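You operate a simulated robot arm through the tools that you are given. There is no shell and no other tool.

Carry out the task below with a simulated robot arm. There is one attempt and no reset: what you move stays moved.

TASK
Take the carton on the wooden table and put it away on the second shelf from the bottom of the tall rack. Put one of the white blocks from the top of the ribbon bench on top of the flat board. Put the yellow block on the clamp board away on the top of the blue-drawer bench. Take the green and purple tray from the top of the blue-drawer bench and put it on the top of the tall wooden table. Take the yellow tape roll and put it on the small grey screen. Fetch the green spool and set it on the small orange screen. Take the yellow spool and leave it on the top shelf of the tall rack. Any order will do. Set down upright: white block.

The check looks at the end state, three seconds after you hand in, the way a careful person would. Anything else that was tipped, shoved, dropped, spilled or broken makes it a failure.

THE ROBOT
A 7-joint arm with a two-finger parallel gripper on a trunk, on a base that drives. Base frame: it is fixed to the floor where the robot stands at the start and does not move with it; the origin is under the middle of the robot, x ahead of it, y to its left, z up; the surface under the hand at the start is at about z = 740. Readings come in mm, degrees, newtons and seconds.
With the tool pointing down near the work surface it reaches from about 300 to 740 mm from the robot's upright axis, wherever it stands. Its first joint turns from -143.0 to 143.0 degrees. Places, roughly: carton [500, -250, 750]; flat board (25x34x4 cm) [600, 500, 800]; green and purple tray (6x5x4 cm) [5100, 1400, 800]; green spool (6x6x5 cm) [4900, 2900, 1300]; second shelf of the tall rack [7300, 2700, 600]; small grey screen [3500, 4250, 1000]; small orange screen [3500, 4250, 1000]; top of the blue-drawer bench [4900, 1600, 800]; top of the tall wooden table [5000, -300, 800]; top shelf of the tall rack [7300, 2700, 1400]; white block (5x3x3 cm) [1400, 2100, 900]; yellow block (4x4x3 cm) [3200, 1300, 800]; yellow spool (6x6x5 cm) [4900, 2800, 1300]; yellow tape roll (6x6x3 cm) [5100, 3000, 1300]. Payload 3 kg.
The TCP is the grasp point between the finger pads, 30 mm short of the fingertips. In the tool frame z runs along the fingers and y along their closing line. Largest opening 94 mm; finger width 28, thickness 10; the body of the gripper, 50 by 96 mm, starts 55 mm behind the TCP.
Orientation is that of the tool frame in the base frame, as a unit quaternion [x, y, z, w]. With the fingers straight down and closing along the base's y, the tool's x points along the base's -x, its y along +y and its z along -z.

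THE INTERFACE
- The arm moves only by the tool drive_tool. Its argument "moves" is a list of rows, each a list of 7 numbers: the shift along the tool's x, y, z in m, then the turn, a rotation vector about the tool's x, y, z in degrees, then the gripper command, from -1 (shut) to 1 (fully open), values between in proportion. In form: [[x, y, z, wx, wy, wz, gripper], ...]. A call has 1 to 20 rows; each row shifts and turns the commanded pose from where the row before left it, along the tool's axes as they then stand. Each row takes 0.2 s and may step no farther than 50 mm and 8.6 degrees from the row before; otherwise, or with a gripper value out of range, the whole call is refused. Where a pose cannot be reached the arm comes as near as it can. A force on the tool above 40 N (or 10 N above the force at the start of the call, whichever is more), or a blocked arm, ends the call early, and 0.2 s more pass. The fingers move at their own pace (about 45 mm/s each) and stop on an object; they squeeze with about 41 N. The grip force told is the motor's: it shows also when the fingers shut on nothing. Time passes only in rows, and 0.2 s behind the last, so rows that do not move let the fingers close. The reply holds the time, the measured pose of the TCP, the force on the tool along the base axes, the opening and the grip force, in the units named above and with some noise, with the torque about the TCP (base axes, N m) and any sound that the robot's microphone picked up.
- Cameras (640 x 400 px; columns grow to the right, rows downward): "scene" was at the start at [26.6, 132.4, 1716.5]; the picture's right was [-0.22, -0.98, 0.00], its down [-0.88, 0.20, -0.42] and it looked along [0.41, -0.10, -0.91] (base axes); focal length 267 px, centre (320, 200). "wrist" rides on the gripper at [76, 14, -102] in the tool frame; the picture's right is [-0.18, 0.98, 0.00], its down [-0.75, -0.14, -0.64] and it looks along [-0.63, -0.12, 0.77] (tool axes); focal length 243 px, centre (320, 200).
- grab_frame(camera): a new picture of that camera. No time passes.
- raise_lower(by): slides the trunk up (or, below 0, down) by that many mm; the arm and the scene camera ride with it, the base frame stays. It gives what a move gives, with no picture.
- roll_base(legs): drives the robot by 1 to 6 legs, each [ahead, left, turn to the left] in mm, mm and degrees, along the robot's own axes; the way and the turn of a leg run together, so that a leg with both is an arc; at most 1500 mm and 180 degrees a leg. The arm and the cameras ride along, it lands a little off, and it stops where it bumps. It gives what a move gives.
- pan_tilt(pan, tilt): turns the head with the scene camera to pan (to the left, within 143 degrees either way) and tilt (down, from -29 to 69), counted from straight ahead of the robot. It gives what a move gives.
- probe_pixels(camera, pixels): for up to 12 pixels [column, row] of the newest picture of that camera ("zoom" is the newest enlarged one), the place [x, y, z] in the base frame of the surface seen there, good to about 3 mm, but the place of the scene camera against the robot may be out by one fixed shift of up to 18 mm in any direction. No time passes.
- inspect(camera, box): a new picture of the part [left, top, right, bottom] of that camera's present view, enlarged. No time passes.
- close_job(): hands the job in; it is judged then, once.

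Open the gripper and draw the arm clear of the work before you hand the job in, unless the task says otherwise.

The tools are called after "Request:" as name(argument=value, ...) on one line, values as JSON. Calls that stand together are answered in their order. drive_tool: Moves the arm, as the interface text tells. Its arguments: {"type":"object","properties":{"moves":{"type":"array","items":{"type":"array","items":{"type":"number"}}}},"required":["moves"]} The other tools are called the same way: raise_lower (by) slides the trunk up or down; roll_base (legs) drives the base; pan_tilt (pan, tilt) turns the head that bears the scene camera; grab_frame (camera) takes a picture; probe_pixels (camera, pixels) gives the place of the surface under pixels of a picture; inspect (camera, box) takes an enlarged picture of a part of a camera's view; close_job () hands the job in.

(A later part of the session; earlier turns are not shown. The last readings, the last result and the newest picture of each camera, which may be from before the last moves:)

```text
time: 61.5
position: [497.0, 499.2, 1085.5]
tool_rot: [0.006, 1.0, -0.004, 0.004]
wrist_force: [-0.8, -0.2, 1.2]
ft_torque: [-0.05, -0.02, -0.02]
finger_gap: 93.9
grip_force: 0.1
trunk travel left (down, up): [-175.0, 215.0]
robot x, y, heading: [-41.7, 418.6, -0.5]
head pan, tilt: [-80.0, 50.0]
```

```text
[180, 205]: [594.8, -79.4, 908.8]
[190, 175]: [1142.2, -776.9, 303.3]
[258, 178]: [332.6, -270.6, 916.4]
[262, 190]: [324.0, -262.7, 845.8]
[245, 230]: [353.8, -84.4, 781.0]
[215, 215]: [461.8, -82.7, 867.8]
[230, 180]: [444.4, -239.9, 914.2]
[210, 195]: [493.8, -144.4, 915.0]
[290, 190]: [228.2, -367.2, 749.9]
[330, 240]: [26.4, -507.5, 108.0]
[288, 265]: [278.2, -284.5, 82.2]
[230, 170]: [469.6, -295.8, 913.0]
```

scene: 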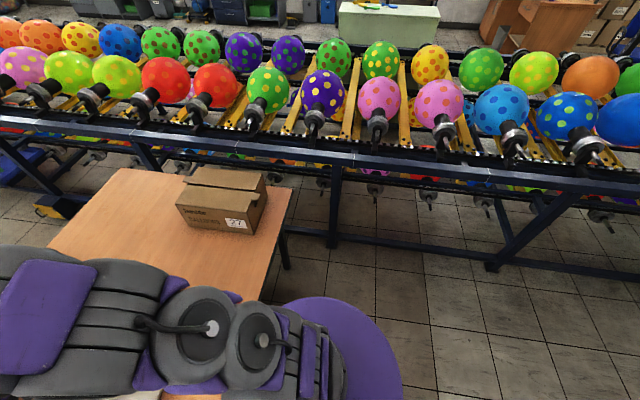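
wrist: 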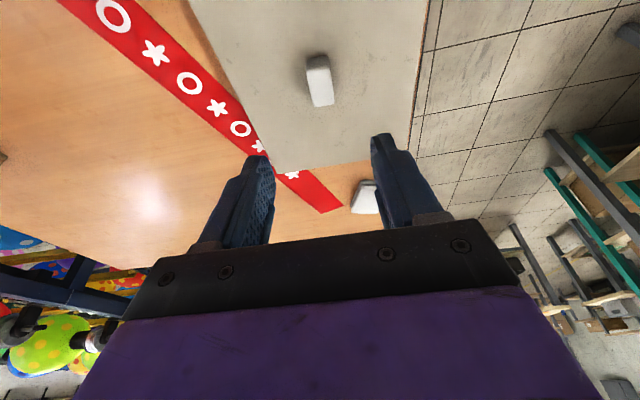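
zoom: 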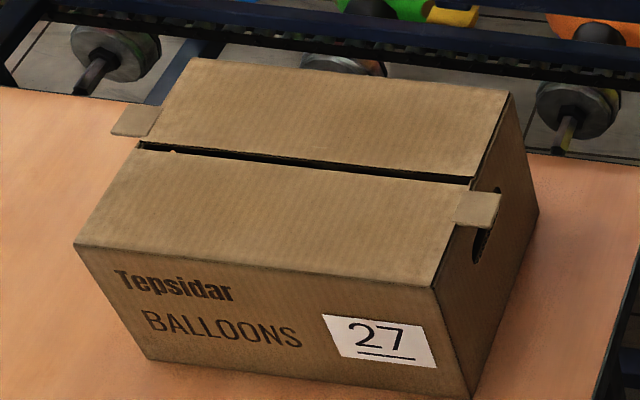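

The carton is about 270 mm long (x 325–595), top at z≈905, with a hand-hole under a tab on the end facing the robot. A horizontal grip at that end suits a shelf, so I drive right and check behind and around the robot.

Request:
roll_base(legs=[[-60, 0, 0], [0, -610, 0.5]])

Request:
pan_tilt(pan=0, tilt=55)

Request:
grab_frame(camera="scene")

Request:
pan_tilt(pan=143, tilt=45)

Request:
grab_frame(camera="scene")

Request:
pan_tilt(pan=-143, tilt=45)

Request:
grab_frame(camera="scene")

```text
time: 65.5
position: [433.0, -96.6, 1084.5]
tool_rot: [0.001, 1.0, -0.004, 0.003]
wrist_force: [-1.2, 0.1, -0.1]
ft_torque: [-0.02, 0.01, -0.01]
finger_gap: 94.2
grip_force: 0.1
trunk travel left (down, up): [-175.0, 215.0]
robot x, y, heading: [-105.1, -182.3, -0.1]
head pan, tilt: [-80.0, 50.0]
```

```text
time: 67.0
position: [431.5, -100.2, 1085.2]
tool_rot: [0.001, 1.0, -0.004, 0.004]
wrist_force: [0.6, 0.2, 0.6]
ft_torque: [-0.03, 0.0, 0.0]
finger_gap: 94.0
grip_force: 0.1
trunk travel left (down, up): [-175.0, 215.0]
robot x, y, heading: [-99.3, -185.1, -0.2]
head pan, tilt: [0.0, 55.0]
```

```text
taken
```

scene: 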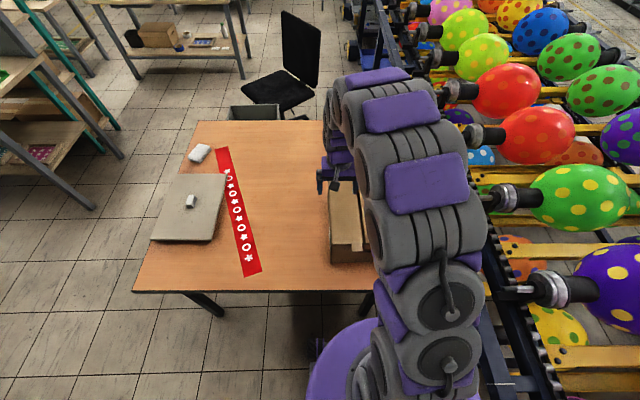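

```text
time: 69.2
position: [432.2, -100.6, 1084.9]
tool_rot: [0.001, 1.0, -0.004, 0.004]
wrist_force: [-0.5, -0.6, -0.7]
ft_torque: [0.03, 0.03, -0.02]
finger_gap: 94.2
grip_force: 0.1
trunk travel left (down, up): [-175.0, 215.0]
robot x, y, heading: [-107.0, -185.9, 0.1]
head pan, tilt: [143.0, 45.0]
```

```text
taken
```

scene: 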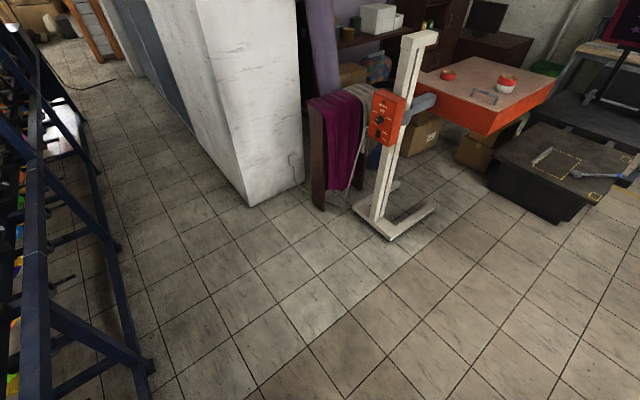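

```text
time: 73.2
position: [432.1, -100.3, 1085.7]
tool_rot: [0.001, 1.0, -0.003, 0.003]
wrist_force: [-0.8, -0.5, 0.5]
ft_torque: [0.01, -0.04, 0.01]
finger_gap: 93.9
grip_force: 0.1
trunk travel left (down, up): [-175.0, 215.0]
robot x, y, heading: [-99.4, -186.5, -0.2]
head pan, tilt: [-143.0, 45.0]
```

```text
taken
```

scene: 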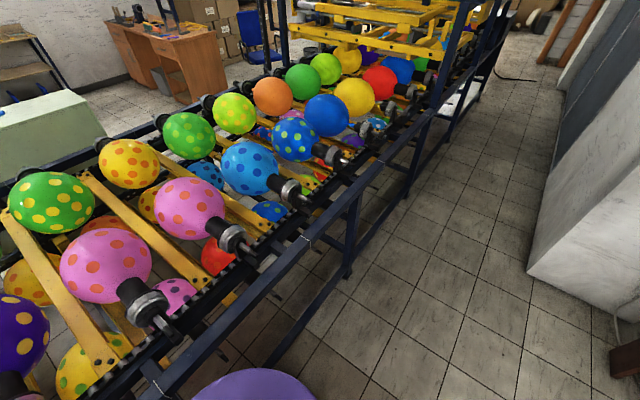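

There is free floor behind the robot; the balloon machine's leg foot is around y≈-507. I check the arm's elbow clearance to the machine and view the carton end with the wrist camera.

Request:
pan_tilt(pan=-20, tilt=60)

Request:
grab_frame(camera="scene")

Request:
grab_frame(camera="wrist")

```text
time: 75.2
position: [432.3, -99.9, 1087.1]
tool_rot: [0.001, 1.0, -0.004, 0.004]
wrist_force: [-0.5, 0.1, 0.0]
ft_torque: [0.0, -0.04, -0.03]
finger_gap: 93.8
grip_force: 0.0
trunk travel left (down, up): [-175.0, 215.0]
robot x, y, heading: [-104.0, -187.4, 0.1]
head pan, tilt: [-20.0, 60.0]
```

```text
taken
```

scene: 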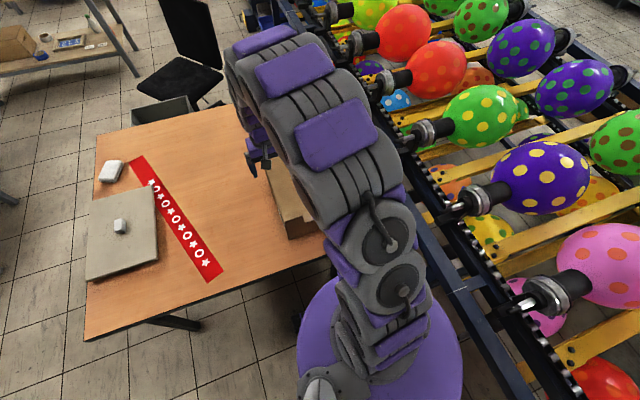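

```text
taken
```

wrist: 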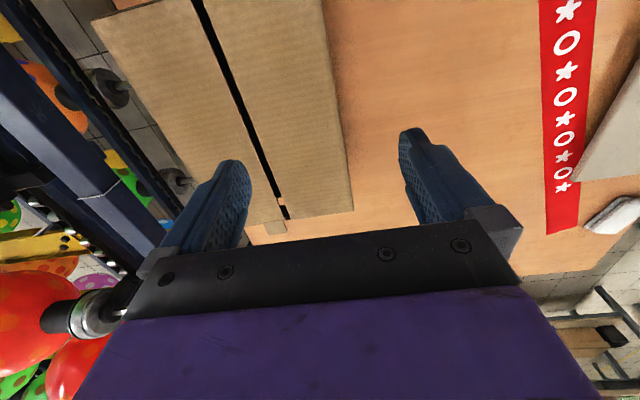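

I probe the carton top outline in the wrist picture, and the machine rail and elbow in the scene picture.

Request:
probe_pixels(camera="wrist", pixels=[[97, 24], [180, 10], [320, 5], [348, 205], [190, 170], [213, 20], [270, 185], [260, 100], [278, 225], [160, 130], [300, 100], [400, 60]])

Request:
probe_pixels(camera="scene", pixels=[[340, 130], [400, 190], [270, 60], [405, 290], [460, 285], [440, 200], [400, 165], [300, 225], [288, 235]])

```text
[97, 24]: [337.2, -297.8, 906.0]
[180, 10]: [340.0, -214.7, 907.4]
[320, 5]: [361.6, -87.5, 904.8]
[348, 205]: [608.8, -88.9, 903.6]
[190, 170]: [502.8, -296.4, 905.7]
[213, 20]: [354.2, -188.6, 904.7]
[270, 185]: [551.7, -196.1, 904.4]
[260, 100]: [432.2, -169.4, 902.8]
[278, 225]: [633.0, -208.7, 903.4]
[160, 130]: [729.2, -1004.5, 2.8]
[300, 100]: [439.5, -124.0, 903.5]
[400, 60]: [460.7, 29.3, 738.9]
```

```text
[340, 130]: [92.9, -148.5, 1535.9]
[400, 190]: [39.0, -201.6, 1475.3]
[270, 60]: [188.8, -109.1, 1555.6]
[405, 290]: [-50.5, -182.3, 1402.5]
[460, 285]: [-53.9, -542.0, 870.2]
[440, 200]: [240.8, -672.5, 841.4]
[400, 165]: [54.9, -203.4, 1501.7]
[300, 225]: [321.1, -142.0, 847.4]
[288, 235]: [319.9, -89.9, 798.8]
```

Carton top is at z≈904, y from -298 to -87, near end at x≈330, seam at y≈-191. I back the robot off to x≈-320 to have room for a level gripper.

Request:
roll_base(legs=[[-220, 0, 0]])

Request:
drive_tool(moves=[[0, -0.018, 0, 0, -8.18, 0, 0], [0, -0.018, 0, 0, -8.18, 0, 0], [0, -0.018, 0, 0, -8.18, 0, 0], [0, -0.018, 0, 0, -8.18, 0, 0], [0, -0.018, 0, 0, -8.18, 0, 0], [0, 0, 0, 0, -8.18, 0, 0], [0, 0, 0, 0, -8.18, 0, 0], [0, 0, 0, 0, -8.18, 0, 0], [0, 0, 0, 0, -8.18, 0, 0], [0, 0, 0, 0, -8.18, 0, 0], [0, 0, 0, 0, -8.18, 0, 0]])

Request:
grab_frame(camera="wrist")

Request:
pan_tilt(pan=-5, tilt=50)

Request:
grab_frame(camera="scene")

```text
time: 76.9
position: [210.9, -99.3, 1086.3]
tool_rot: [0.001, 1.0, -0.003, 0.005]
wrist_force: [-0.6, 0.0, 0.3]
ft_torque: [0.03, -0.01, -0.02]
finger_gap: 94.2
grip_force: 0.1
trunk travel left (down, up): [-175.0, 215.0]
robot x, y, heading: [-324.0, -186.4, -0.3]
head pan, tilt: [-20.0, 60.0]
```

```text
time: 79.3
position: [306.4, -177.6, 1129.0]
tool_rot: [-0.002, 0.769, -0.003, 0.639]
wrist_force: [0.2, -0.2, 0.1]
ft_torque: [0.0, 0.0, 0.03]
finger_gap: 47.0
grip_force: 0.0
out of reach, approached as far as the arm can: row 6, 7, 8, 9, 10, 11
trunk travel left (down, up): [-175.0, 215.0]
robot x, y, heading: [-324.6, -189.2, -0.1]
head pan, tilt: [-20.0, 60.0]
```

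```text
taken
```

wrist: 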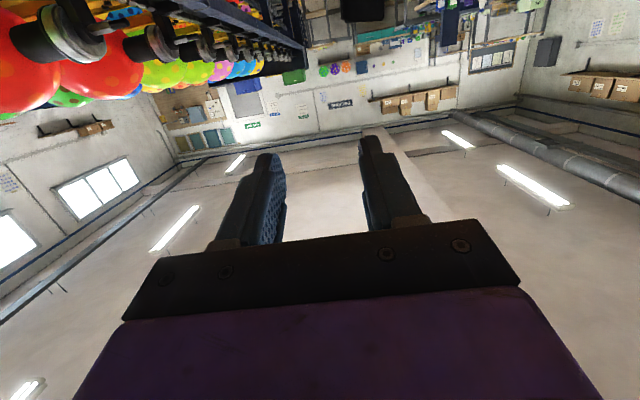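

```text
time: 80.1
position: [304.7, -175.9, 1131.4]
tool_rot: [-0.001, 0.768, -0.003, 0.64]
wrist_force: [0.0, -0.1, -0.7]
ft_torque: [0.0, -0.01, -0.02]
finger_gap: 47.0
grip_force: 0.0
trunk travel left (down, up): [-175.0, 215.0]
robot x, y, heading: [-325.7, -186.3, -0.4]
head pan, tilt: [-5.0, 50.0]
```

```text
taken
```

scene: 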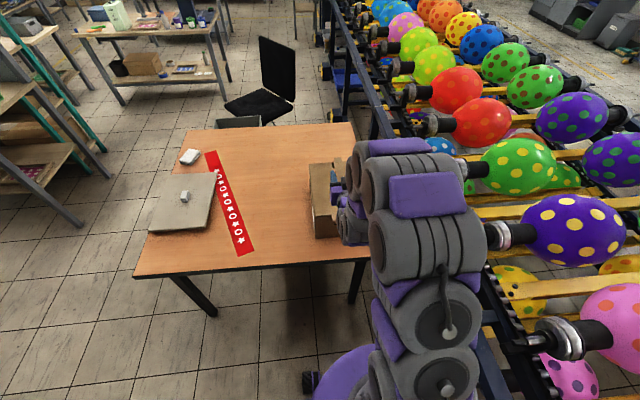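

The arm could not reach the level pose so close in; it ended at reach ≈630 mm with 79° tilt. I move the command forward above the carton height and see.

Request:
drive_tool(moves=[[0, 0, 0.04, 0, 0, 0, 0], [0, 0, 0.04, 0, 0, 0, 0], [0, 0, 0.04, 0, 0, 0, 0]])

```text
time: 80.9
position: [424.2, -175.9, 1108.8]
tool_rot: [-0.002, 0.768, -0.003, 0.64]
wrist_force: [-1.4, -0.2, -0.6]
ft_torque: [0.0, -0.01, -0.02]
finger_gap: 46.8
grip_force: 0.1
trunk travel left (down, up): [-175.0, 215.0]
robot x, y, heading: [-324.0, -187.0, -0.3]
head pan, tilt: [-5.0, 50.0]
```

The command follows the measured pose. I turn the remaining 10 degrees to level.

Request:
drive_tool(moves=[[0, 0, 0, 0, -5.2, 0, 0], [0, 0, 0, 0, -5.2, 0, 0]])

```text
time: 81.5
position: [423.4, -176.4, 1110.3]
tool_rot: [-0.003, 0.706, -0.003, 0.708]
wrist_force: [1.3, 0.1, -0.8]
ft_torque: [0.01, -0.02, 0.02]
finger_gap: 47.1
grip_force: 0.1
trunk travel left (down, up): [-175.0, 215.0]
robot x, y, heading: [-324.8, -189.9, -0.2]
head pan, tilt: [-5.0, 50.0]
```

Now level. I roll the gripper 90° so the fingers close vertically.

Request:
drive_tool(moves=[[0, 0, 0, 0, 0, 8.18, 0], [0, 0, 0, 0, 0, 8.18, 0], [0, 0, 0, 0, 0, 8.18, 0], [0, 0, 0, 0, 0, 8.18, 0], [0, 0, 0, 0, 0, 8.18, 0], [0, 0, 0, 0, 0, 8.18, 0], [0, 0, 0, 0, 0, 8.18, 0], [0, 0, 0, 0, 0, 8.18, 0], [0, 0, 0, 0, 0, 8.18, 0], [0, 0, 0, 0, 0, 8.18, 0], [0, 0, 0, 0, 0, 8.18, 0]])

Request:
grab_frame(camera="wrist")

Request:
grab_frame(camera="scene")

```text
time: 83.9
position: [423.0, -176.2, 1109.3]
tool_rot: [0.5, 0.5, 0.498, 0.502]
wrist_force: [0.6, 1.3, 0.4]
ft_torque: [0.0, -0.02, 0.03]
finger_gap: 47.1
grip_force: 0.0
trunk travel left (down, up): [-175.0, 215.0]
robot x, y, heading: [-325.9, -187.6, -0.1]
head pan, tilt: [-5.0, 50.0]
```

```text
taken
```

wrist: 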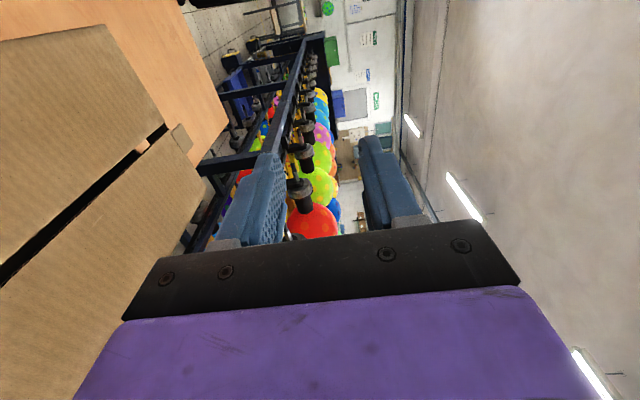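

```text
taken
```

scene: 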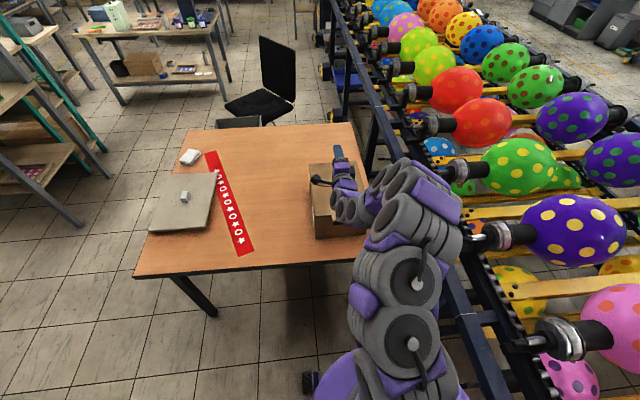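

The gripper is level with the fingers closing vertically. I back off 200 mm so the fingers clear the carton end, then lower to see the hand-hole.

Request:
roll_base(legs=[[-250, 0, 0]])

Request:
drive_tool(moves=[[0, -0.045, 0, 0, 0, 0, 0], [0, -0.045, 0, 0, 0, 0, 0], [0, -0.045, 0, 0, 0, 0, 0], [0, -0.045, 0, 0, 0, 0, 0]])

Request:
grab_frame(camera="wrist")

Request:
grab_frame(camera="scene")

```text
time: 85.7
position: [172.8, -175.3, 1108.6]
tool_rot: [0.498, 0.501, 0.497, 0.503]
wrist_force: [0.2, 0.4, -0.6]
ft_torque: [0.03, -0.04, 0.01]
finger_gap: 47.0
grip_force: 0.1
trunk travel left (down, up): [-175.0, 215.0]
robot x, y, heading: [-571.3, -189.9, -0.1]
head pan, tilt: [-5.0, 50.0]
```

```text
time: 86.7
position: [173.5, -177.5, 930.2]
tool_rot: [0.499, 0.5, 0.498, 0.503]
wrist_force: [1.0, 0.1, -1.6]
ft_torque: [-0.01, 0.02, 0.0]
finger_gap: 46.9
grip_force: 0.0
trunk travel left (down, up): [-175.0, 215.0]
robot x, y, heading: [-572.8, -190.6, -0.1]
head pan, tilt: [-5.0, 50.0]
```

```text
taken
```

wrist: 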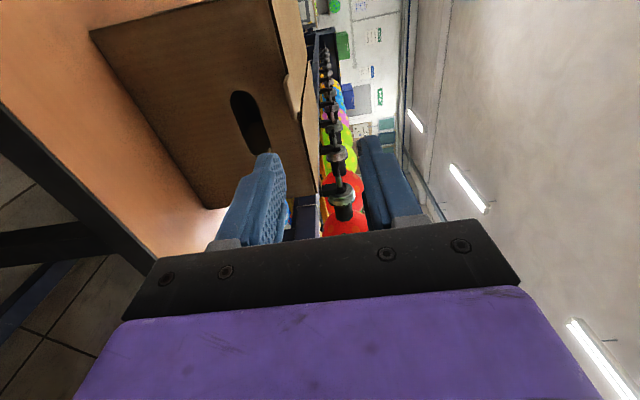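

```text
taken
```

scene: 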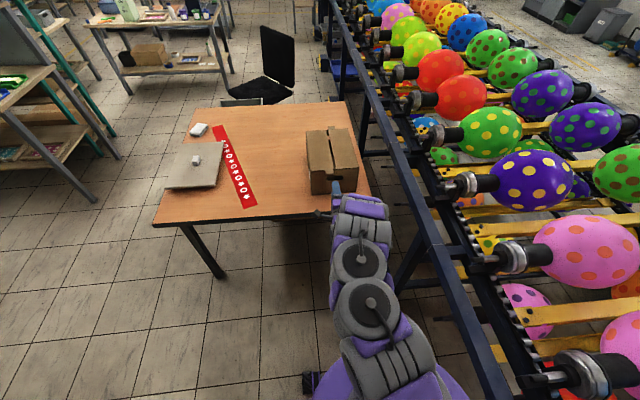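

The wrist picture shows the hand-hole at about (250,120) in the carton's end face. I zoom in and probe the rim and the face edges.

Request:
inspect(camera="wrist", box=[200, 50, 344, 170])

Request:
probe_pixels(camera="wrist", pixels=[[225, 110], [240, 85], [262, 110], [270, 130], [290, 110], [285, 60], [302, 120], [200, 150], [250, 125], [280, 125], [150, 80], [298, 80]])

```text
3.33 times, centred on (272, 110) of wrist
```

zoom: 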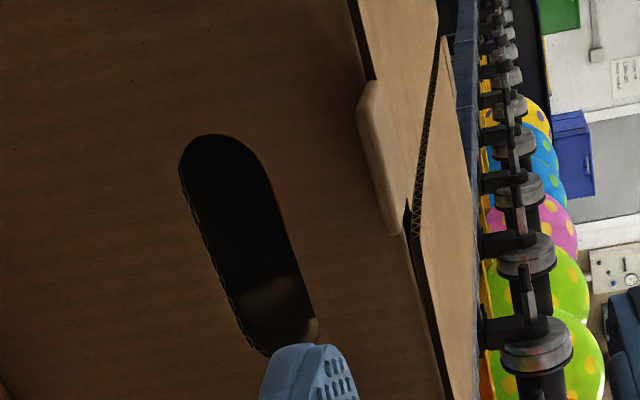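

```text
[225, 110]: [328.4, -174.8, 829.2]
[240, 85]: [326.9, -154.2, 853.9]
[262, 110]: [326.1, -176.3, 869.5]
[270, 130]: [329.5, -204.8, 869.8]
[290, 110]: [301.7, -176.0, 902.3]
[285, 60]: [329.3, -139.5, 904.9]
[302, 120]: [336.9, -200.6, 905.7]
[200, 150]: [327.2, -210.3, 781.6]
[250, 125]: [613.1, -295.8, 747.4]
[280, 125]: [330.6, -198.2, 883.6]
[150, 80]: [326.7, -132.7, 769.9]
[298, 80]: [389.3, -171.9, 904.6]
```

I probe points just outside the rim on the zoom picture to size the hole, and the tab.

Request:
probe_pixels(camera="zoom", pixels=[[176, 170], [190, 230], [210, 285], [215, 130], [272, 165], [290, 210], [310, 265], [325, 320], [250, 355], [370, 150], [395, 210], [360, 100]])

```text
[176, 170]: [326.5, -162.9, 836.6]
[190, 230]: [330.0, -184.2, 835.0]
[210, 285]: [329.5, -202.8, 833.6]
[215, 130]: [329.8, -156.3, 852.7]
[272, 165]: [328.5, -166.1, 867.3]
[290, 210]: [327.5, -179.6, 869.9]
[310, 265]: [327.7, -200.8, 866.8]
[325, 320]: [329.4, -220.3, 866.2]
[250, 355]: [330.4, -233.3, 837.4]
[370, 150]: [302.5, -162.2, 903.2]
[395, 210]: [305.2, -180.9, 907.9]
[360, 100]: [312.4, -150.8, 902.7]
```

The hole spans z≈837–866, y≈-157…-233; the carton top is z≈905, so I centre the fingers at z≈886 with a 59 mm gap. I align the tool with the hole first.

Request:
drive_tool(moves=[[-0.0088, -0.022, 0, 0, 0, 0, 0.26], [-0.0087, -0.0222, 0, 0, 0, 0, 0.26], [0, 0, 0, 0, 0, 0, 0.26]])

Request:
roll_base(legs=[[90, 0, 0]])

Request:
grab_frame(camera="wrist")

Request:
inspect(camera="wrist", box=[180, 50, 420, 230])

```text
time: 87.5
position: [173.4, -195.6, 886.3]
tool_rot: [0.499, 0.5, 0.498, 0.503]
wrist_force: [-0.3, -0.3, 0.0]
ft_torque: [0.02, -0.03, 0.02]
finger_gap: 59.2
grip_force: 0.0
trunk travel left (down, up): [-175.0, 215.0]
robot x, y, heading: [-573.8, -182.8, -0.3]
head pan, tilt: [-5.0, 50.0]
```

```text
time: 88.6
position: [263.4, -195.7, 885.3]
tool_rot: [0.499, 0.501, 0.497, 0.503]
wrist_force: [0.0, 0.0, -0.9]
ft_torque: [-0.01, -0.05, 0.01]
finger_gap: 59.5
grip_force: 0.0
trunk travel left (down, up): [-175.0, 215.0]
robot x, y, heading: [-485.4, -190.4, -0.2]
head pan, tilt: [-5.0, 50.0]
```

```text
taken
```

wrist: 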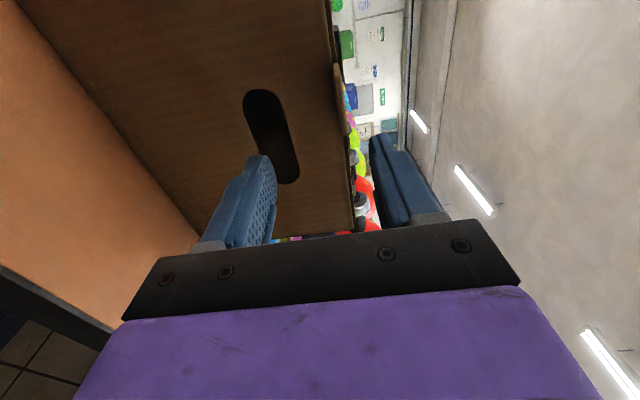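

```text
2.22 times, centred on (300, 140) of wrist
```

zoom: 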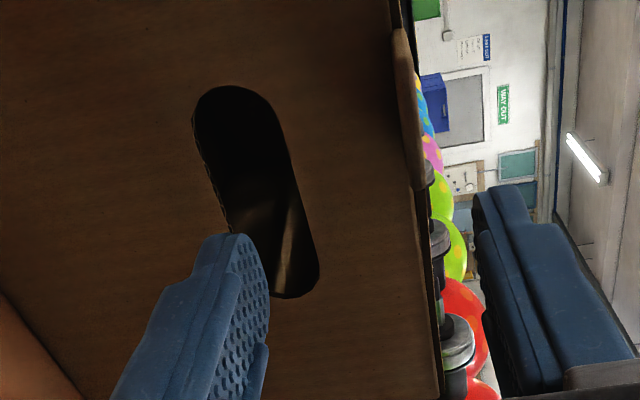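

I verify the finger tips against the hole rim by probing.

Request:
probe_pixels(camera="zoom", pixels=[[215, 245], [240, 260], [188, 130], [200, 190], [290, 140], [312, 210], [325, 270], [280, 305], [415, 130], [425, 230], [490, 200], [510, 215]])

```text
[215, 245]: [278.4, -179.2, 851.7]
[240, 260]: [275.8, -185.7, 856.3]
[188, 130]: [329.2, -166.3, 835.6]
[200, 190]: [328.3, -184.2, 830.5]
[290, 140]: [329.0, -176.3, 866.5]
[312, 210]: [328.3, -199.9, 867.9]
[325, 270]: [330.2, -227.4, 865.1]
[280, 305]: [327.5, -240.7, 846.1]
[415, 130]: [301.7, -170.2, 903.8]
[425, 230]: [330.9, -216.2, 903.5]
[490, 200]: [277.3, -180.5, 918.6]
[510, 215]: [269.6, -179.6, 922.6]
```

The lower finger (z 846–856) is centred in the hole's height and the upper finger clears the top. I drive ahead 45 mm with the base, then 35 mm with the arm.

Request:
roll_base(legs=[[45, 0, 0]])

Request:
drive_tool(moves=[[0, 0, 0.012, 0, 0, 0, 0.26], [0, 0, 0.012, 0, 0, 0, 0.26], [0, 0, 0.011, 0, 0, 0, 0.26], [0, 0, 0, 0, 0, 0, 0.26]])

Request:
inspect(camera="wrist", box=[180, 50, 420, 230])

```text
time: 89.5
position: [306.8, -196.8, 886.6]
tool_rot: [0.499, 0.5, 0.498, 0.503]
wrist_force: [-0.7, 0.4, 0.2]
ft_torque: [-0.05, 0.01, -0.01]
finger_gap: 59.0
grip_force: 0.0
trunk travel left (down, up): [-175.0, 215.0]
robot x, y, heading: [-438.8, -183.7, -0.3]
head pan, tilt: [-5.0, 50.0]
```

```text
time: 90.5
position: [338.8, -196.1, 889.6]
tool_rot: [0.498, 0.499, 0.498, 0.504]
wrist_force: [-0.4, -0.4, 0.8]
ft_torque: [0.01, -0.04, -0.05]
finger_gap: 59.3
grip_force: 0.0
trunk travel left (down, up): [-175.0, 215.0]
robot x, y, heading: [-435.8, -185.2, -0.2]
head pan, tilt: [-5.0, 50.0]
```

```text
2.22 times, centred on (300, 140) of wrist
```

zoom: 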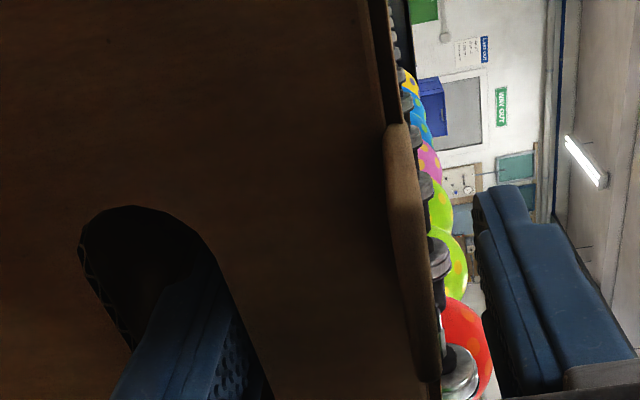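

The fingers are in: the lower one inside the hole, no contact force. I trim down 2 mm and close the gripper.

Request:
drive_tool(moves=[[0, -0.0025, 0.003, 0, 0, 0, 0.26], [0, 0, 0, 0, 0, 0, 0.1], [0, 0, 0, 0, 0, 0, -0.1], [0, 0, 0, 0, 0, 0, -0.5], [0, 0, 0, 0, 0, 0, -1], [0, 0, 0, 0, 0, 0, -1]])

Request:
inspect(camera="wrist", box=[180, 50, 420, 230])

```text
time: 91.9
position: [342.0, -196.5, 887.7]
tool_rot: [0.498, 0.5, 0.499, 0.503]
wrist_force: [-0.7, -0.5, 0.2]
ft_torque: [0.0, 0.2, 0.04]
finger_gap: 42.5
grip_force: 41.0
trunk travel left (down, up): [-175.0, 215.0]
robot x, y, heading: [-441.0, -183.1, -0.3]
head pan, tilt: [-5.0, 50.0]
```

```text
2.22 times, centred on (300, 140) of wrist
```

zoom: 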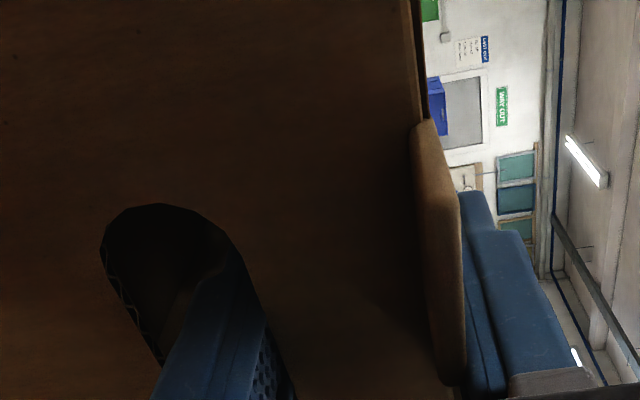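

It grips with a 42.5 mm gap and 41 N. I lift 15 mm slowly and check the force and the view.

Request:
drive_tool(moves=[[0, 0.005, 0, 0, 0, 0, -1], [0, 0.005, 0, 0, 0, 0, -1], [0, 0.005, 0, 0, 0, 0, -1], [0, 0, 0, 0, 0, 0, -1]])

Request:
grab_frame(camera="scene")

Request:
inspect(camera="wrist", box=[180, 50, 420, 230])

```text
time: 92.9
position: [342.8, -196.8, 901.4]
tool_rot: [0.498, 0.5, 0.498, 0.504]
wrist_force: [0.7, -0.3, -0.5]
ft_torque: [0.01, 0.19, -0.02]
finger_gap: 42.7
grip_force: 40.7
trunk travel left (down, up): [-175.0, 215.0]
robot x, y, heading: [-438.7, -182.8, -0.2]
head pan, tilt: [-5.0, 50.0]
```

```text
taken
```

scene: 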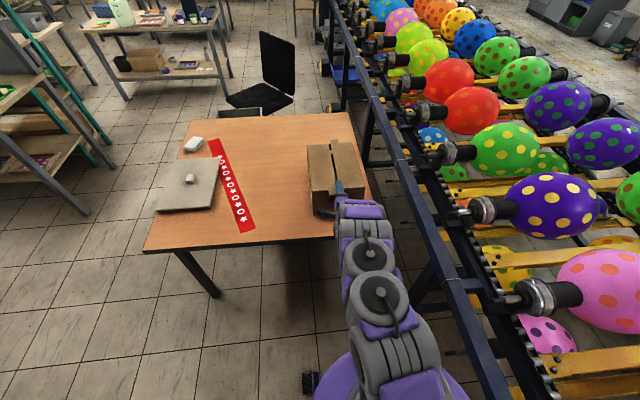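

```text
2.22 times, centred on (300, 140) of wrist
```

zoom: 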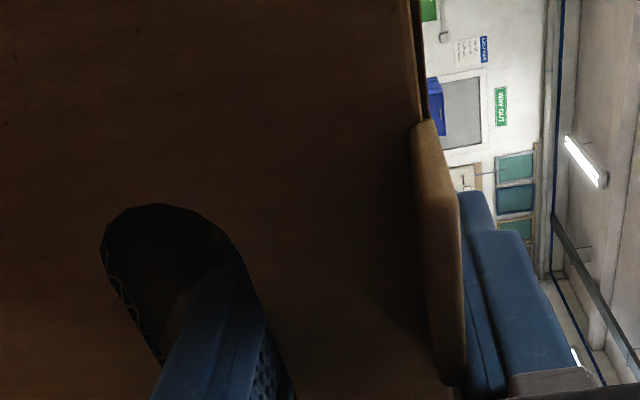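

I check in the scene picture whether the carton has risen evenly.

Request:
probe_pixels(camera="scene", pixels=[[318, 155], [320, 195], [350, 155], [345, 175], [315, 180], [325, 200], [318, 210]])

Request:
inspect(camera="scene", box=[280, 125, 392, 225])

```text
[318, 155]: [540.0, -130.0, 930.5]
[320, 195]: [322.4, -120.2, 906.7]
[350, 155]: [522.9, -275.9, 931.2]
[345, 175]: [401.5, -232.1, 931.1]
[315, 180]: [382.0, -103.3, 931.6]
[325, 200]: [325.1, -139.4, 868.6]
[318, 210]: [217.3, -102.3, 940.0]
```

```text
4.00 times, centred on (336, 175) of scene
```

zoom: 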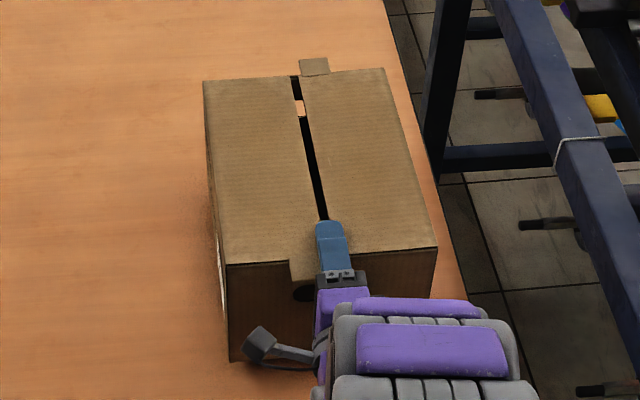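

The carton rose evenly (top now 931 everywhere in scene terms), so it hangs level. I raise the trunk by 200 mm for the carry.

Request:
raise_lower(by=200)

Request:
grab_frame(camera="scene")

```text
time: 95.0
position: [342.1, -195.6, 1101.6]
tool_rot: [0.498, 0.5, 0.499, 0.504]
wrist_force: [-0.1, 0.3, -2.0]
ft_torque: [0.01, 0.18, 0.0]
finger_gap: 42.6
grip_force: 40.9
trunk travel left (down, up): [-375.0, 15.0]
robot x, y, heading: [-440.0, -185.7, -0.1]
head pan, tilt: [-5.0, 50.0]
```

```text
taken
```

scene: 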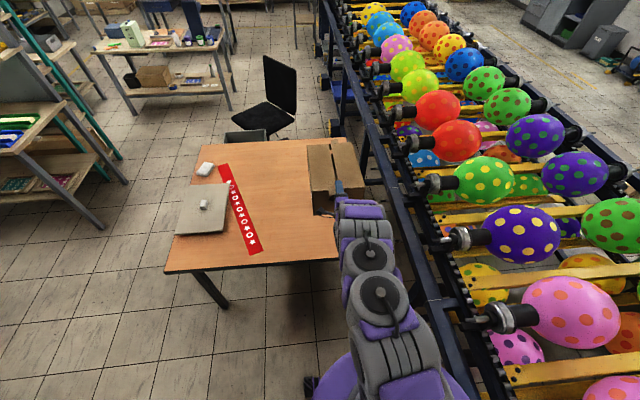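

I raise the carton another 150 mm and draw it in by 80 mm.

Request:
drive_tool(moves=[[0, 0.025, -0.01, 0, 0, 0, -1], [0, 0.025, -0.015, 0, 0, 0, -1], [0, 0.025, -0.015, 0, 0, 0, -1], [0, 0.025, -0.015, 0, 0, 0, -1], [0, 0.025, -0.015, 0, 0, 0, -1], [0, 0.025, -0.01, 0, 0, 0, -1]])

Request:
inspect(camera="wrist", box=[180, 50, 420, 230])

Request:
pan_tilt(pan=5, tilt=25)

Request:
grab_frame(camera="scene")

```text
time: 96.5
position: [260.3, -196.0, 1252.4]
tool_rot: [0.498, 0.499, 0.5, 0.503]
wrist_force: [-0.3, 0.2, -1.3]
ft_torque: [0.0, 0.2, -0.01]
finger_gap: 42.5
grip_force: 41.2
trunk travel left (down, up): [-375.0, 15.0]
robot x, y, heading: [-437.9, -187.7, 0.2]
head pan, tilt: [-5.0, 50.0]
```

```text
2.22 times, centred on (300, 140) of wrist
```

zoom: 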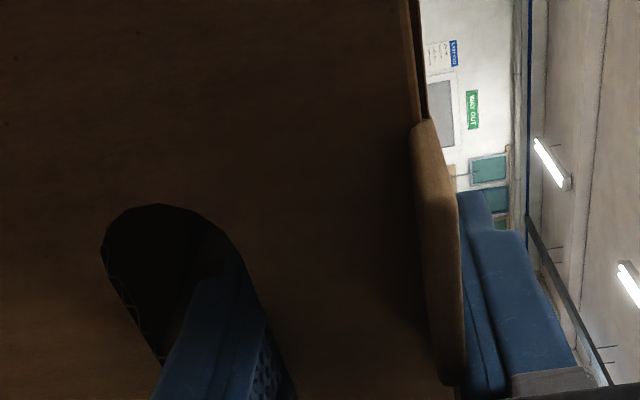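

```text
time: 97.3
position: [261.8, -194.8, 1251.2]
tool_rot: [0.498, 0.5, 0.498, 0.504]
wrist_force: [0.2, -0.1, -1.0]
ft_torque: [0.04, 0.2, -0.01]
finger_gap: 42.7
grip_force: 41.4
trunk travel left (down, up): [-375.0, 15.0]
robot x, y, heading: [-439.1, -187.8, -0.3]
head pan, tilt: [5.0, 25.0]
```

```text
taken
```

scene: 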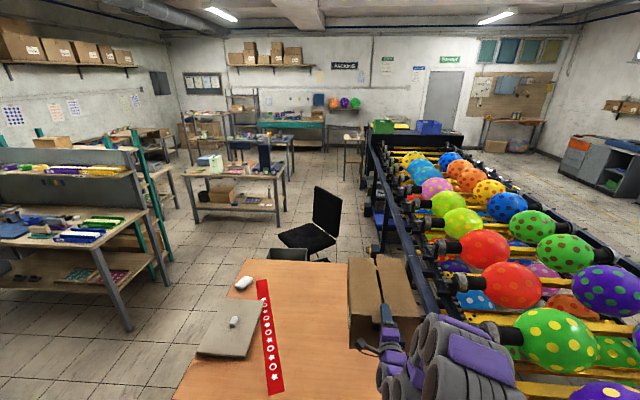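

The higher view shows the hall well. I zoom into the far part and probe floor points along a possible route.

Request:
probe_pixels(camera="scene", pixels=[[200, 290], [230, 240], [290, 200], [330, 175], [280, 230], [197, 222], [283, 226], [180, 250], [335, 262], [130, 328], [160, 270], [300, 165]])

Request:
inspect(camera="scene", box=[160, 80, 352, 200])

```text
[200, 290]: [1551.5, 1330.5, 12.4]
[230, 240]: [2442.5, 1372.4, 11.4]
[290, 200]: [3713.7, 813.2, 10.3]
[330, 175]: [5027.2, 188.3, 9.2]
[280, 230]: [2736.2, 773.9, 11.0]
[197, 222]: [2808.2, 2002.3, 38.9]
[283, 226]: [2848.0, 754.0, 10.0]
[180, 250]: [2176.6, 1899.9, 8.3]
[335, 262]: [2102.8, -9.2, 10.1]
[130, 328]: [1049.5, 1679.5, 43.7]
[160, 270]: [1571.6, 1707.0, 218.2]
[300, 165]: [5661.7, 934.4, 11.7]
```

```text
3.33 times, centred on (256, 140) of scene
```

zoom: 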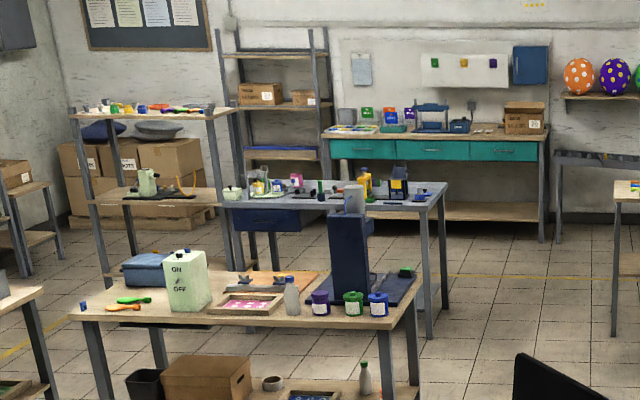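

The tall rack stands at the back (zoom (275,100)), the blue-drawer bench and spool rack before it. I probe the chair, the grey bin and bench ends to plan a strafing route along the right aisle.

Request:
probe_pixels(camera="scene", pixels=[[300, 240], [282, 237], [325, 215], [312, 255], [287, 253], [270, 262], [283, 205], [183, 170], [275, 180], [285, 165], [336, 190], [340, 248]])

Request:
probe_pixels(camera="zoom", pixels=[[428, 335], [440, 195], [250, 215], [225, 205], [540, 240], [330, 225], [615, 330], [555, 150], [75, 120], [225, 110], [330, 240], [105, 310]])

```text
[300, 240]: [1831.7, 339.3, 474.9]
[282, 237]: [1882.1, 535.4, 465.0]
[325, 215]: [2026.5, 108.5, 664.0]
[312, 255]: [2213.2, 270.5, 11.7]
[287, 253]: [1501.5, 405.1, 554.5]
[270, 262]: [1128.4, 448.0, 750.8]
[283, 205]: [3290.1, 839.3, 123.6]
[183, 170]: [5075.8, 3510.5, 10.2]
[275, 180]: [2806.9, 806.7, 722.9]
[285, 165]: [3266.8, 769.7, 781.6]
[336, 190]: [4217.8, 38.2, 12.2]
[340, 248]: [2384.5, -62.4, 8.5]
```

```text
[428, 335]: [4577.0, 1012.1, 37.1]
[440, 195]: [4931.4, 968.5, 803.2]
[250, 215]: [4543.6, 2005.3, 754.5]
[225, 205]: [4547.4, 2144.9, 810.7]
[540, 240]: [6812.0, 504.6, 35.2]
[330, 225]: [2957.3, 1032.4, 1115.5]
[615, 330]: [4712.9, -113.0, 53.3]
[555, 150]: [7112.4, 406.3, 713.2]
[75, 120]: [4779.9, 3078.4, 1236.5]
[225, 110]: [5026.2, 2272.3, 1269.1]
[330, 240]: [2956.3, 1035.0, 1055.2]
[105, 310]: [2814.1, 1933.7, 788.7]
```

The chair (seat to y≈540 at x≈1850) and the clamp bench corner (2807,754) make a narrow gap, so I want a closer look. I raise the carton another 100 mm and drive left and ahead to about (900, 1080).

Request:
drive_tool(moves=[[0, 0.025, 0, 0, 0, 0, -1], [0, 0.025, 0, 0, 0, 0, -1], [0, 0.025, 0, 0, 0, 0, -1], [0, 0.025, 0, 0, 0, 0, -1], [0, 0, 0, 0, 0, 0, -1]])

Request:
roll_base(legs=[[0, 1300, 0], [1300, 0, 0]])

Request:
pan_tilt(pan=-25, tilt=40)

Request:
grab_frame(camera="scene")

```text
time: 98.5
position: [263.5, -194.9, 1351.7]
tool_rot: [0.497, 0.5, 0.499, 0.503]
wrist_force: [0.1, -0.2, -1.9]
ft_torque: [0.0, 0.22, 0.02]
finger_gap: 42.8
grip_force: 40.5
trunk travel left (down, up): [-375.0, 15.0]
robot x, y, heading: [-439.8, -186.6, -0.4]
head pan, tilt: [5.0, 25.0]
```

```text
time: 111.2
position: [1567.1, 1098.0, 1351.0]
tool_rot: [0.499, 0.498, 0.498, 0.504]
wrist_force: [-0.7, -0.1, -1.6]
ft_torque: [0.0, 0.19, 0.0]
finger_gap: 42.5
grip_force: 41.0
trunk travel left (down, up): [-375.0, 15.0]
robot x, y, heading: [871.3, 1107.9, -0.2]
head pan, tilt: [5.0, 25.0]
```

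```text
time: 112.2
position: [1565.8, 1096.5, 1352.6]
tool_rot: [0.498, 0.498, 0.498, 0.505]
wrist_force: [0.0, -0.4, -1.2]
ft_torque: [-0.03, 0.21, 0.01]
finger_gap: 42.6
grip_force: 40.5
trunk travel left (down, up): [-375.0, 15.0]
robot x, y, heading: [866.6, 1112.7, -0.5]
head pan, tilt: [-25.0, 40.0]
```

```text
taken
```

scene: 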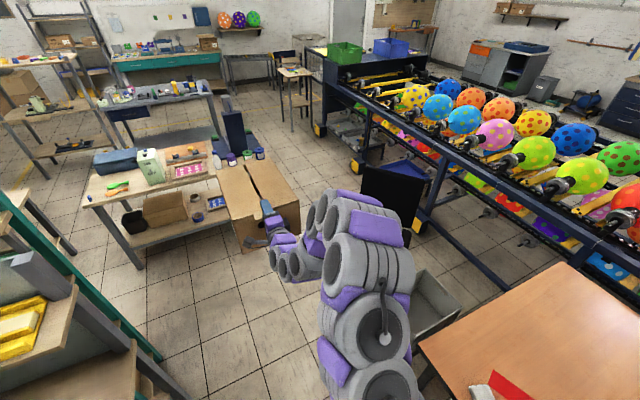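

The chair is hidden behind the arm. I drive ahead 550 mm more and look at it from the side.

Request:
roll_base(legs=[[550, 0, 0]])

Request:
pan_tilt(pan=-55, tilt=45)

Request:
grab_frame(camera="scene")

Request:
pan_tilt(pan=25, tilt=40)

Request:
grab_frame(camera="scene")

```text
time: 115.3
position: [2114.5, 1092.8, 1353.4]
tool_rot: [0.499, 0.496, 0.499, 0.506]
wrist_force: [0.0, -0.1, -1.7]
ft_torque: [-0.01, 0.22, -0.01]
finger_gap: 42.5
grip_force: 41.3
trunk travel left (down, up): [-375.0, 15.0]
robot x, y, heading: [1421.4, 1104.4, -0.5]
head pan, tilt: [-25.0, 40.0]
```

```text
time: 116.3
position: [2112.1, 1093.1, 1355.1]
tool_rot: [0.498, 0.497, 0.499, 0.506]
wrist_force: [0.4, 0.0, -1.3]
ft_torque: [-0.01, 0.2, 0.02]
finger_gap: 42.6
grip_force: 40.9
trunk travel left (down, up): [-375.0, 15.0]
robot x, y, heading: [1417.3, 1104.8, -0.6]
head pan, tilt: [-55.0, 45.0]
```

```text
taken
```

scene: 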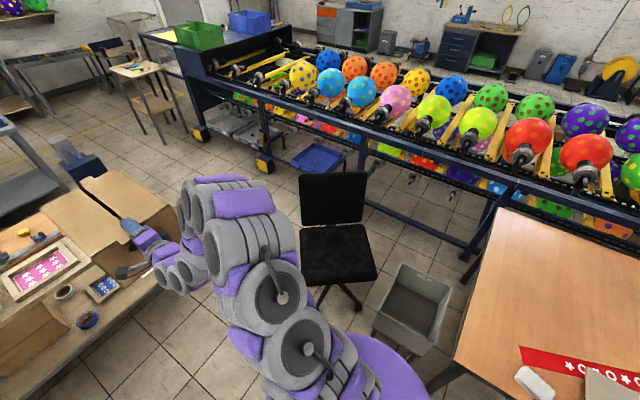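

```text
time: 117.8
position: [2113.0, 1093.3, 1354.6]
tool_rot: [0.498, 0.497, 0.499, 0.505]
wrist_force: [-0.4, 0.6, -2.1]
ft_torque: [-0.02, 0.21, -0.02]
finger_gap: 42.6
grip_force: 41.3
trunk travel left (down, up): [-375.0, 15.0]
robot x, y, heading: [1417.0, 1105.3, -0.4]
head pan, tilt: [25.0, 40.0]
```

```text
taken
```

scene: 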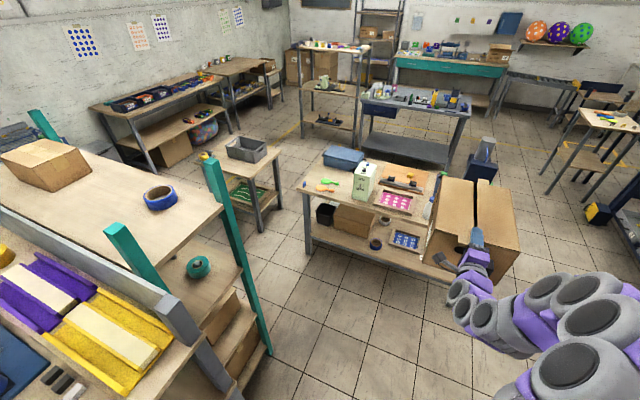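

I look back at the chair and probe its seat and foot extents, as well as the clamp bench's near corner.

Request:
pan_tilt(pan=-62, tilt=50)

Request:
grab_frame(camera="scene")

Request:
inspect(camera="scene", box=[240, 120, 400, 300])

```text
time: 119.4
position: [2111.2, 1091.9, 1354.8]
tool_rot: [0.498, 0.497, 0.499, 0.505]
wrist_force: [-0.2, 0.2, -1.9]
ft_torque: [-0.01, 0.23, 0.05]
finger_gap: 42.6
grip_force: 41.0
trunk travel left (down, up): [-375.0, 15.0]
robot x, y, heading: [1415.3, 1102.4, -0.6]
head pan, tilt: [-62.0, 50.0]
```

```text
taken
```

scene: 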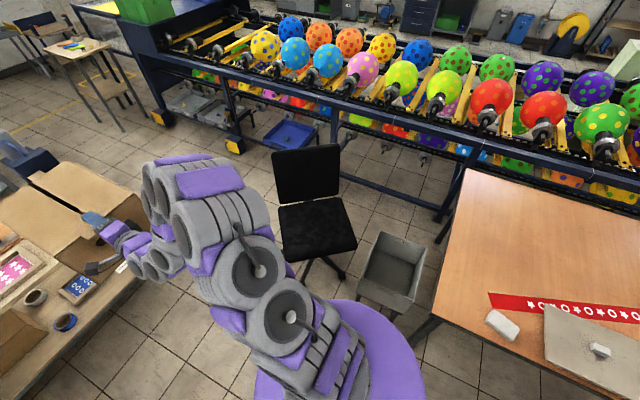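

```text
2.22 times, centred on (320, 210) of scene
```

zoom: 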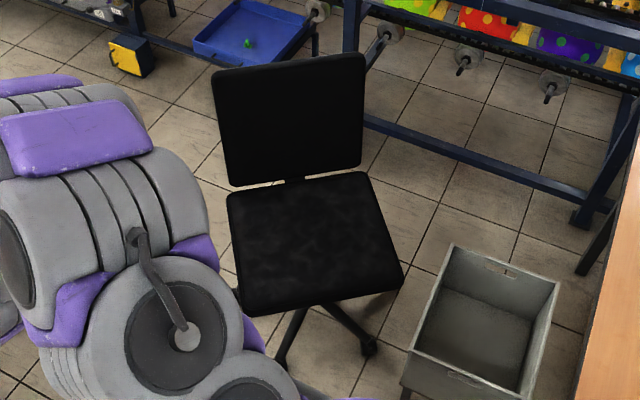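

Request:
probe_pixels(camera="zoom", pixels=[[235, 200], [245, 305], [395, 280], [370, 345], [282, 360], [360, 180], [220, 85], [360, 60], [220, 170], [315, 380], [440, 310], [550, 285]])

Request:
probe_pixels(camera="scene", pixels=[[150, 330], [110, 310], [75, 325], [170, 290], [120, 360], [245, 155], [150, 110]])

```text
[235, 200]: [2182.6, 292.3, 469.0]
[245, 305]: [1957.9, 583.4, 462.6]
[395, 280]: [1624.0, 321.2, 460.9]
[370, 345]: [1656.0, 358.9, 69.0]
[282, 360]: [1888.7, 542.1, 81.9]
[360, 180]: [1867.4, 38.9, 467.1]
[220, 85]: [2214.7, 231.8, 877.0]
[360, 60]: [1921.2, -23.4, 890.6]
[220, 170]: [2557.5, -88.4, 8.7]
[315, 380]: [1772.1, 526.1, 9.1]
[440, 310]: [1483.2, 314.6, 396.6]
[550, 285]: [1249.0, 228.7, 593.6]
```

```text
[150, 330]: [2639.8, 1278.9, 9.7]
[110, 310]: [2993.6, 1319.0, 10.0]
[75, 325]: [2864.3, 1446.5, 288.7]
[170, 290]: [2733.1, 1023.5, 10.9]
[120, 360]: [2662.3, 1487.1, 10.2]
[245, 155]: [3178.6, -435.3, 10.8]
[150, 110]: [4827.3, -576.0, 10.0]
```

The chair hull reaches x≈2215; the clamp bench starts at x≈2807, so strafing right at robot x≈2470 leaves about 75–100 mm each side. First I check the height of the tall blue object on the clamp bench under the arm's path.

Request:
pan_tilt(pan=15, tilt=35)

Request:
grab_frame(camera="scene")

Request:
inspect(camera="scene", box=[180, 60, 436, 220])

```text
time: 120.9
position: [2111.1, 1093.5, 1354.7]
tool_rot: [0.499, 0.497, 0.498, 0.505]
wrist_force: [-0.1, 0.5, -1.0]
ft_torque: [0.0, 0.18, -0.03]
finger_gap: 42.6
grip_force: 41.5
trunk travel left (down, up): [-375.0, 15.0]
robot x, y, heading: [1416.3, 1103.9, -0.8]
head pan, tilt: [15.0, 35.0]
```

```text
taken
```

scene: 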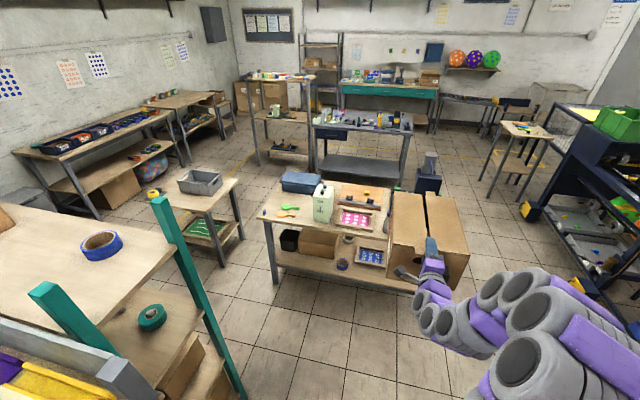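

```text
2.50 times, centred on (308, 140) of scene
```

zoom: 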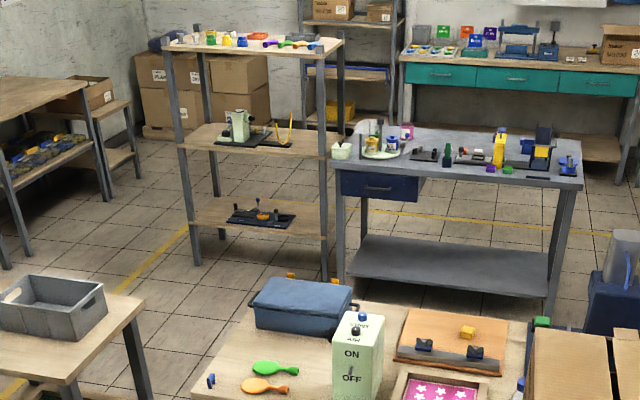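

The clamp board with the yellow block is visible at zoom (468,332). I probe the tall blue thing, and key items for later.

Request:
probe_pixels(camera="scene", pixels=[[430, 158], [428, 172], [428, 187], [420, 185], [367, 192], [360, 208], [330, 190], [300, 180], [386, 205]])

Request:
probe_pixels(camera="zoom", pixels=[[468, 332], [425, 345], [475, 352], [400, 372], [365, 320], [210, 42], [240, 42], [255, 36], [408, 130], [520, 175], [550, 300], [430, 165]])

```text
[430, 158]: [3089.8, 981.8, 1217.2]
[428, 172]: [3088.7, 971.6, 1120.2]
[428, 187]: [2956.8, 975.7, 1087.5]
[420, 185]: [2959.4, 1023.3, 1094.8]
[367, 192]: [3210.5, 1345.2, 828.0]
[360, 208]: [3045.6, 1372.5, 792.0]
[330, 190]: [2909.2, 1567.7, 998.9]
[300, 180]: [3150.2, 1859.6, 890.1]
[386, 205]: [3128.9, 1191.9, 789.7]
```

```text
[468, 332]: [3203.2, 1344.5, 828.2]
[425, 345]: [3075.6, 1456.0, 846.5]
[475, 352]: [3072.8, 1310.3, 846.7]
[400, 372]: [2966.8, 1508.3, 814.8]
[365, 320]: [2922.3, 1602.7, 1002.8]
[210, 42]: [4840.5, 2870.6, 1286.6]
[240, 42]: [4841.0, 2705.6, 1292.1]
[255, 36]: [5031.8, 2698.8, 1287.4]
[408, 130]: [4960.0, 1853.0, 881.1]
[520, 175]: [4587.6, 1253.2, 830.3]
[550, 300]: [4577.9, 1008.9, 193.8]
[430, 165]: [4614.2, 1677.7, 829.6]
```

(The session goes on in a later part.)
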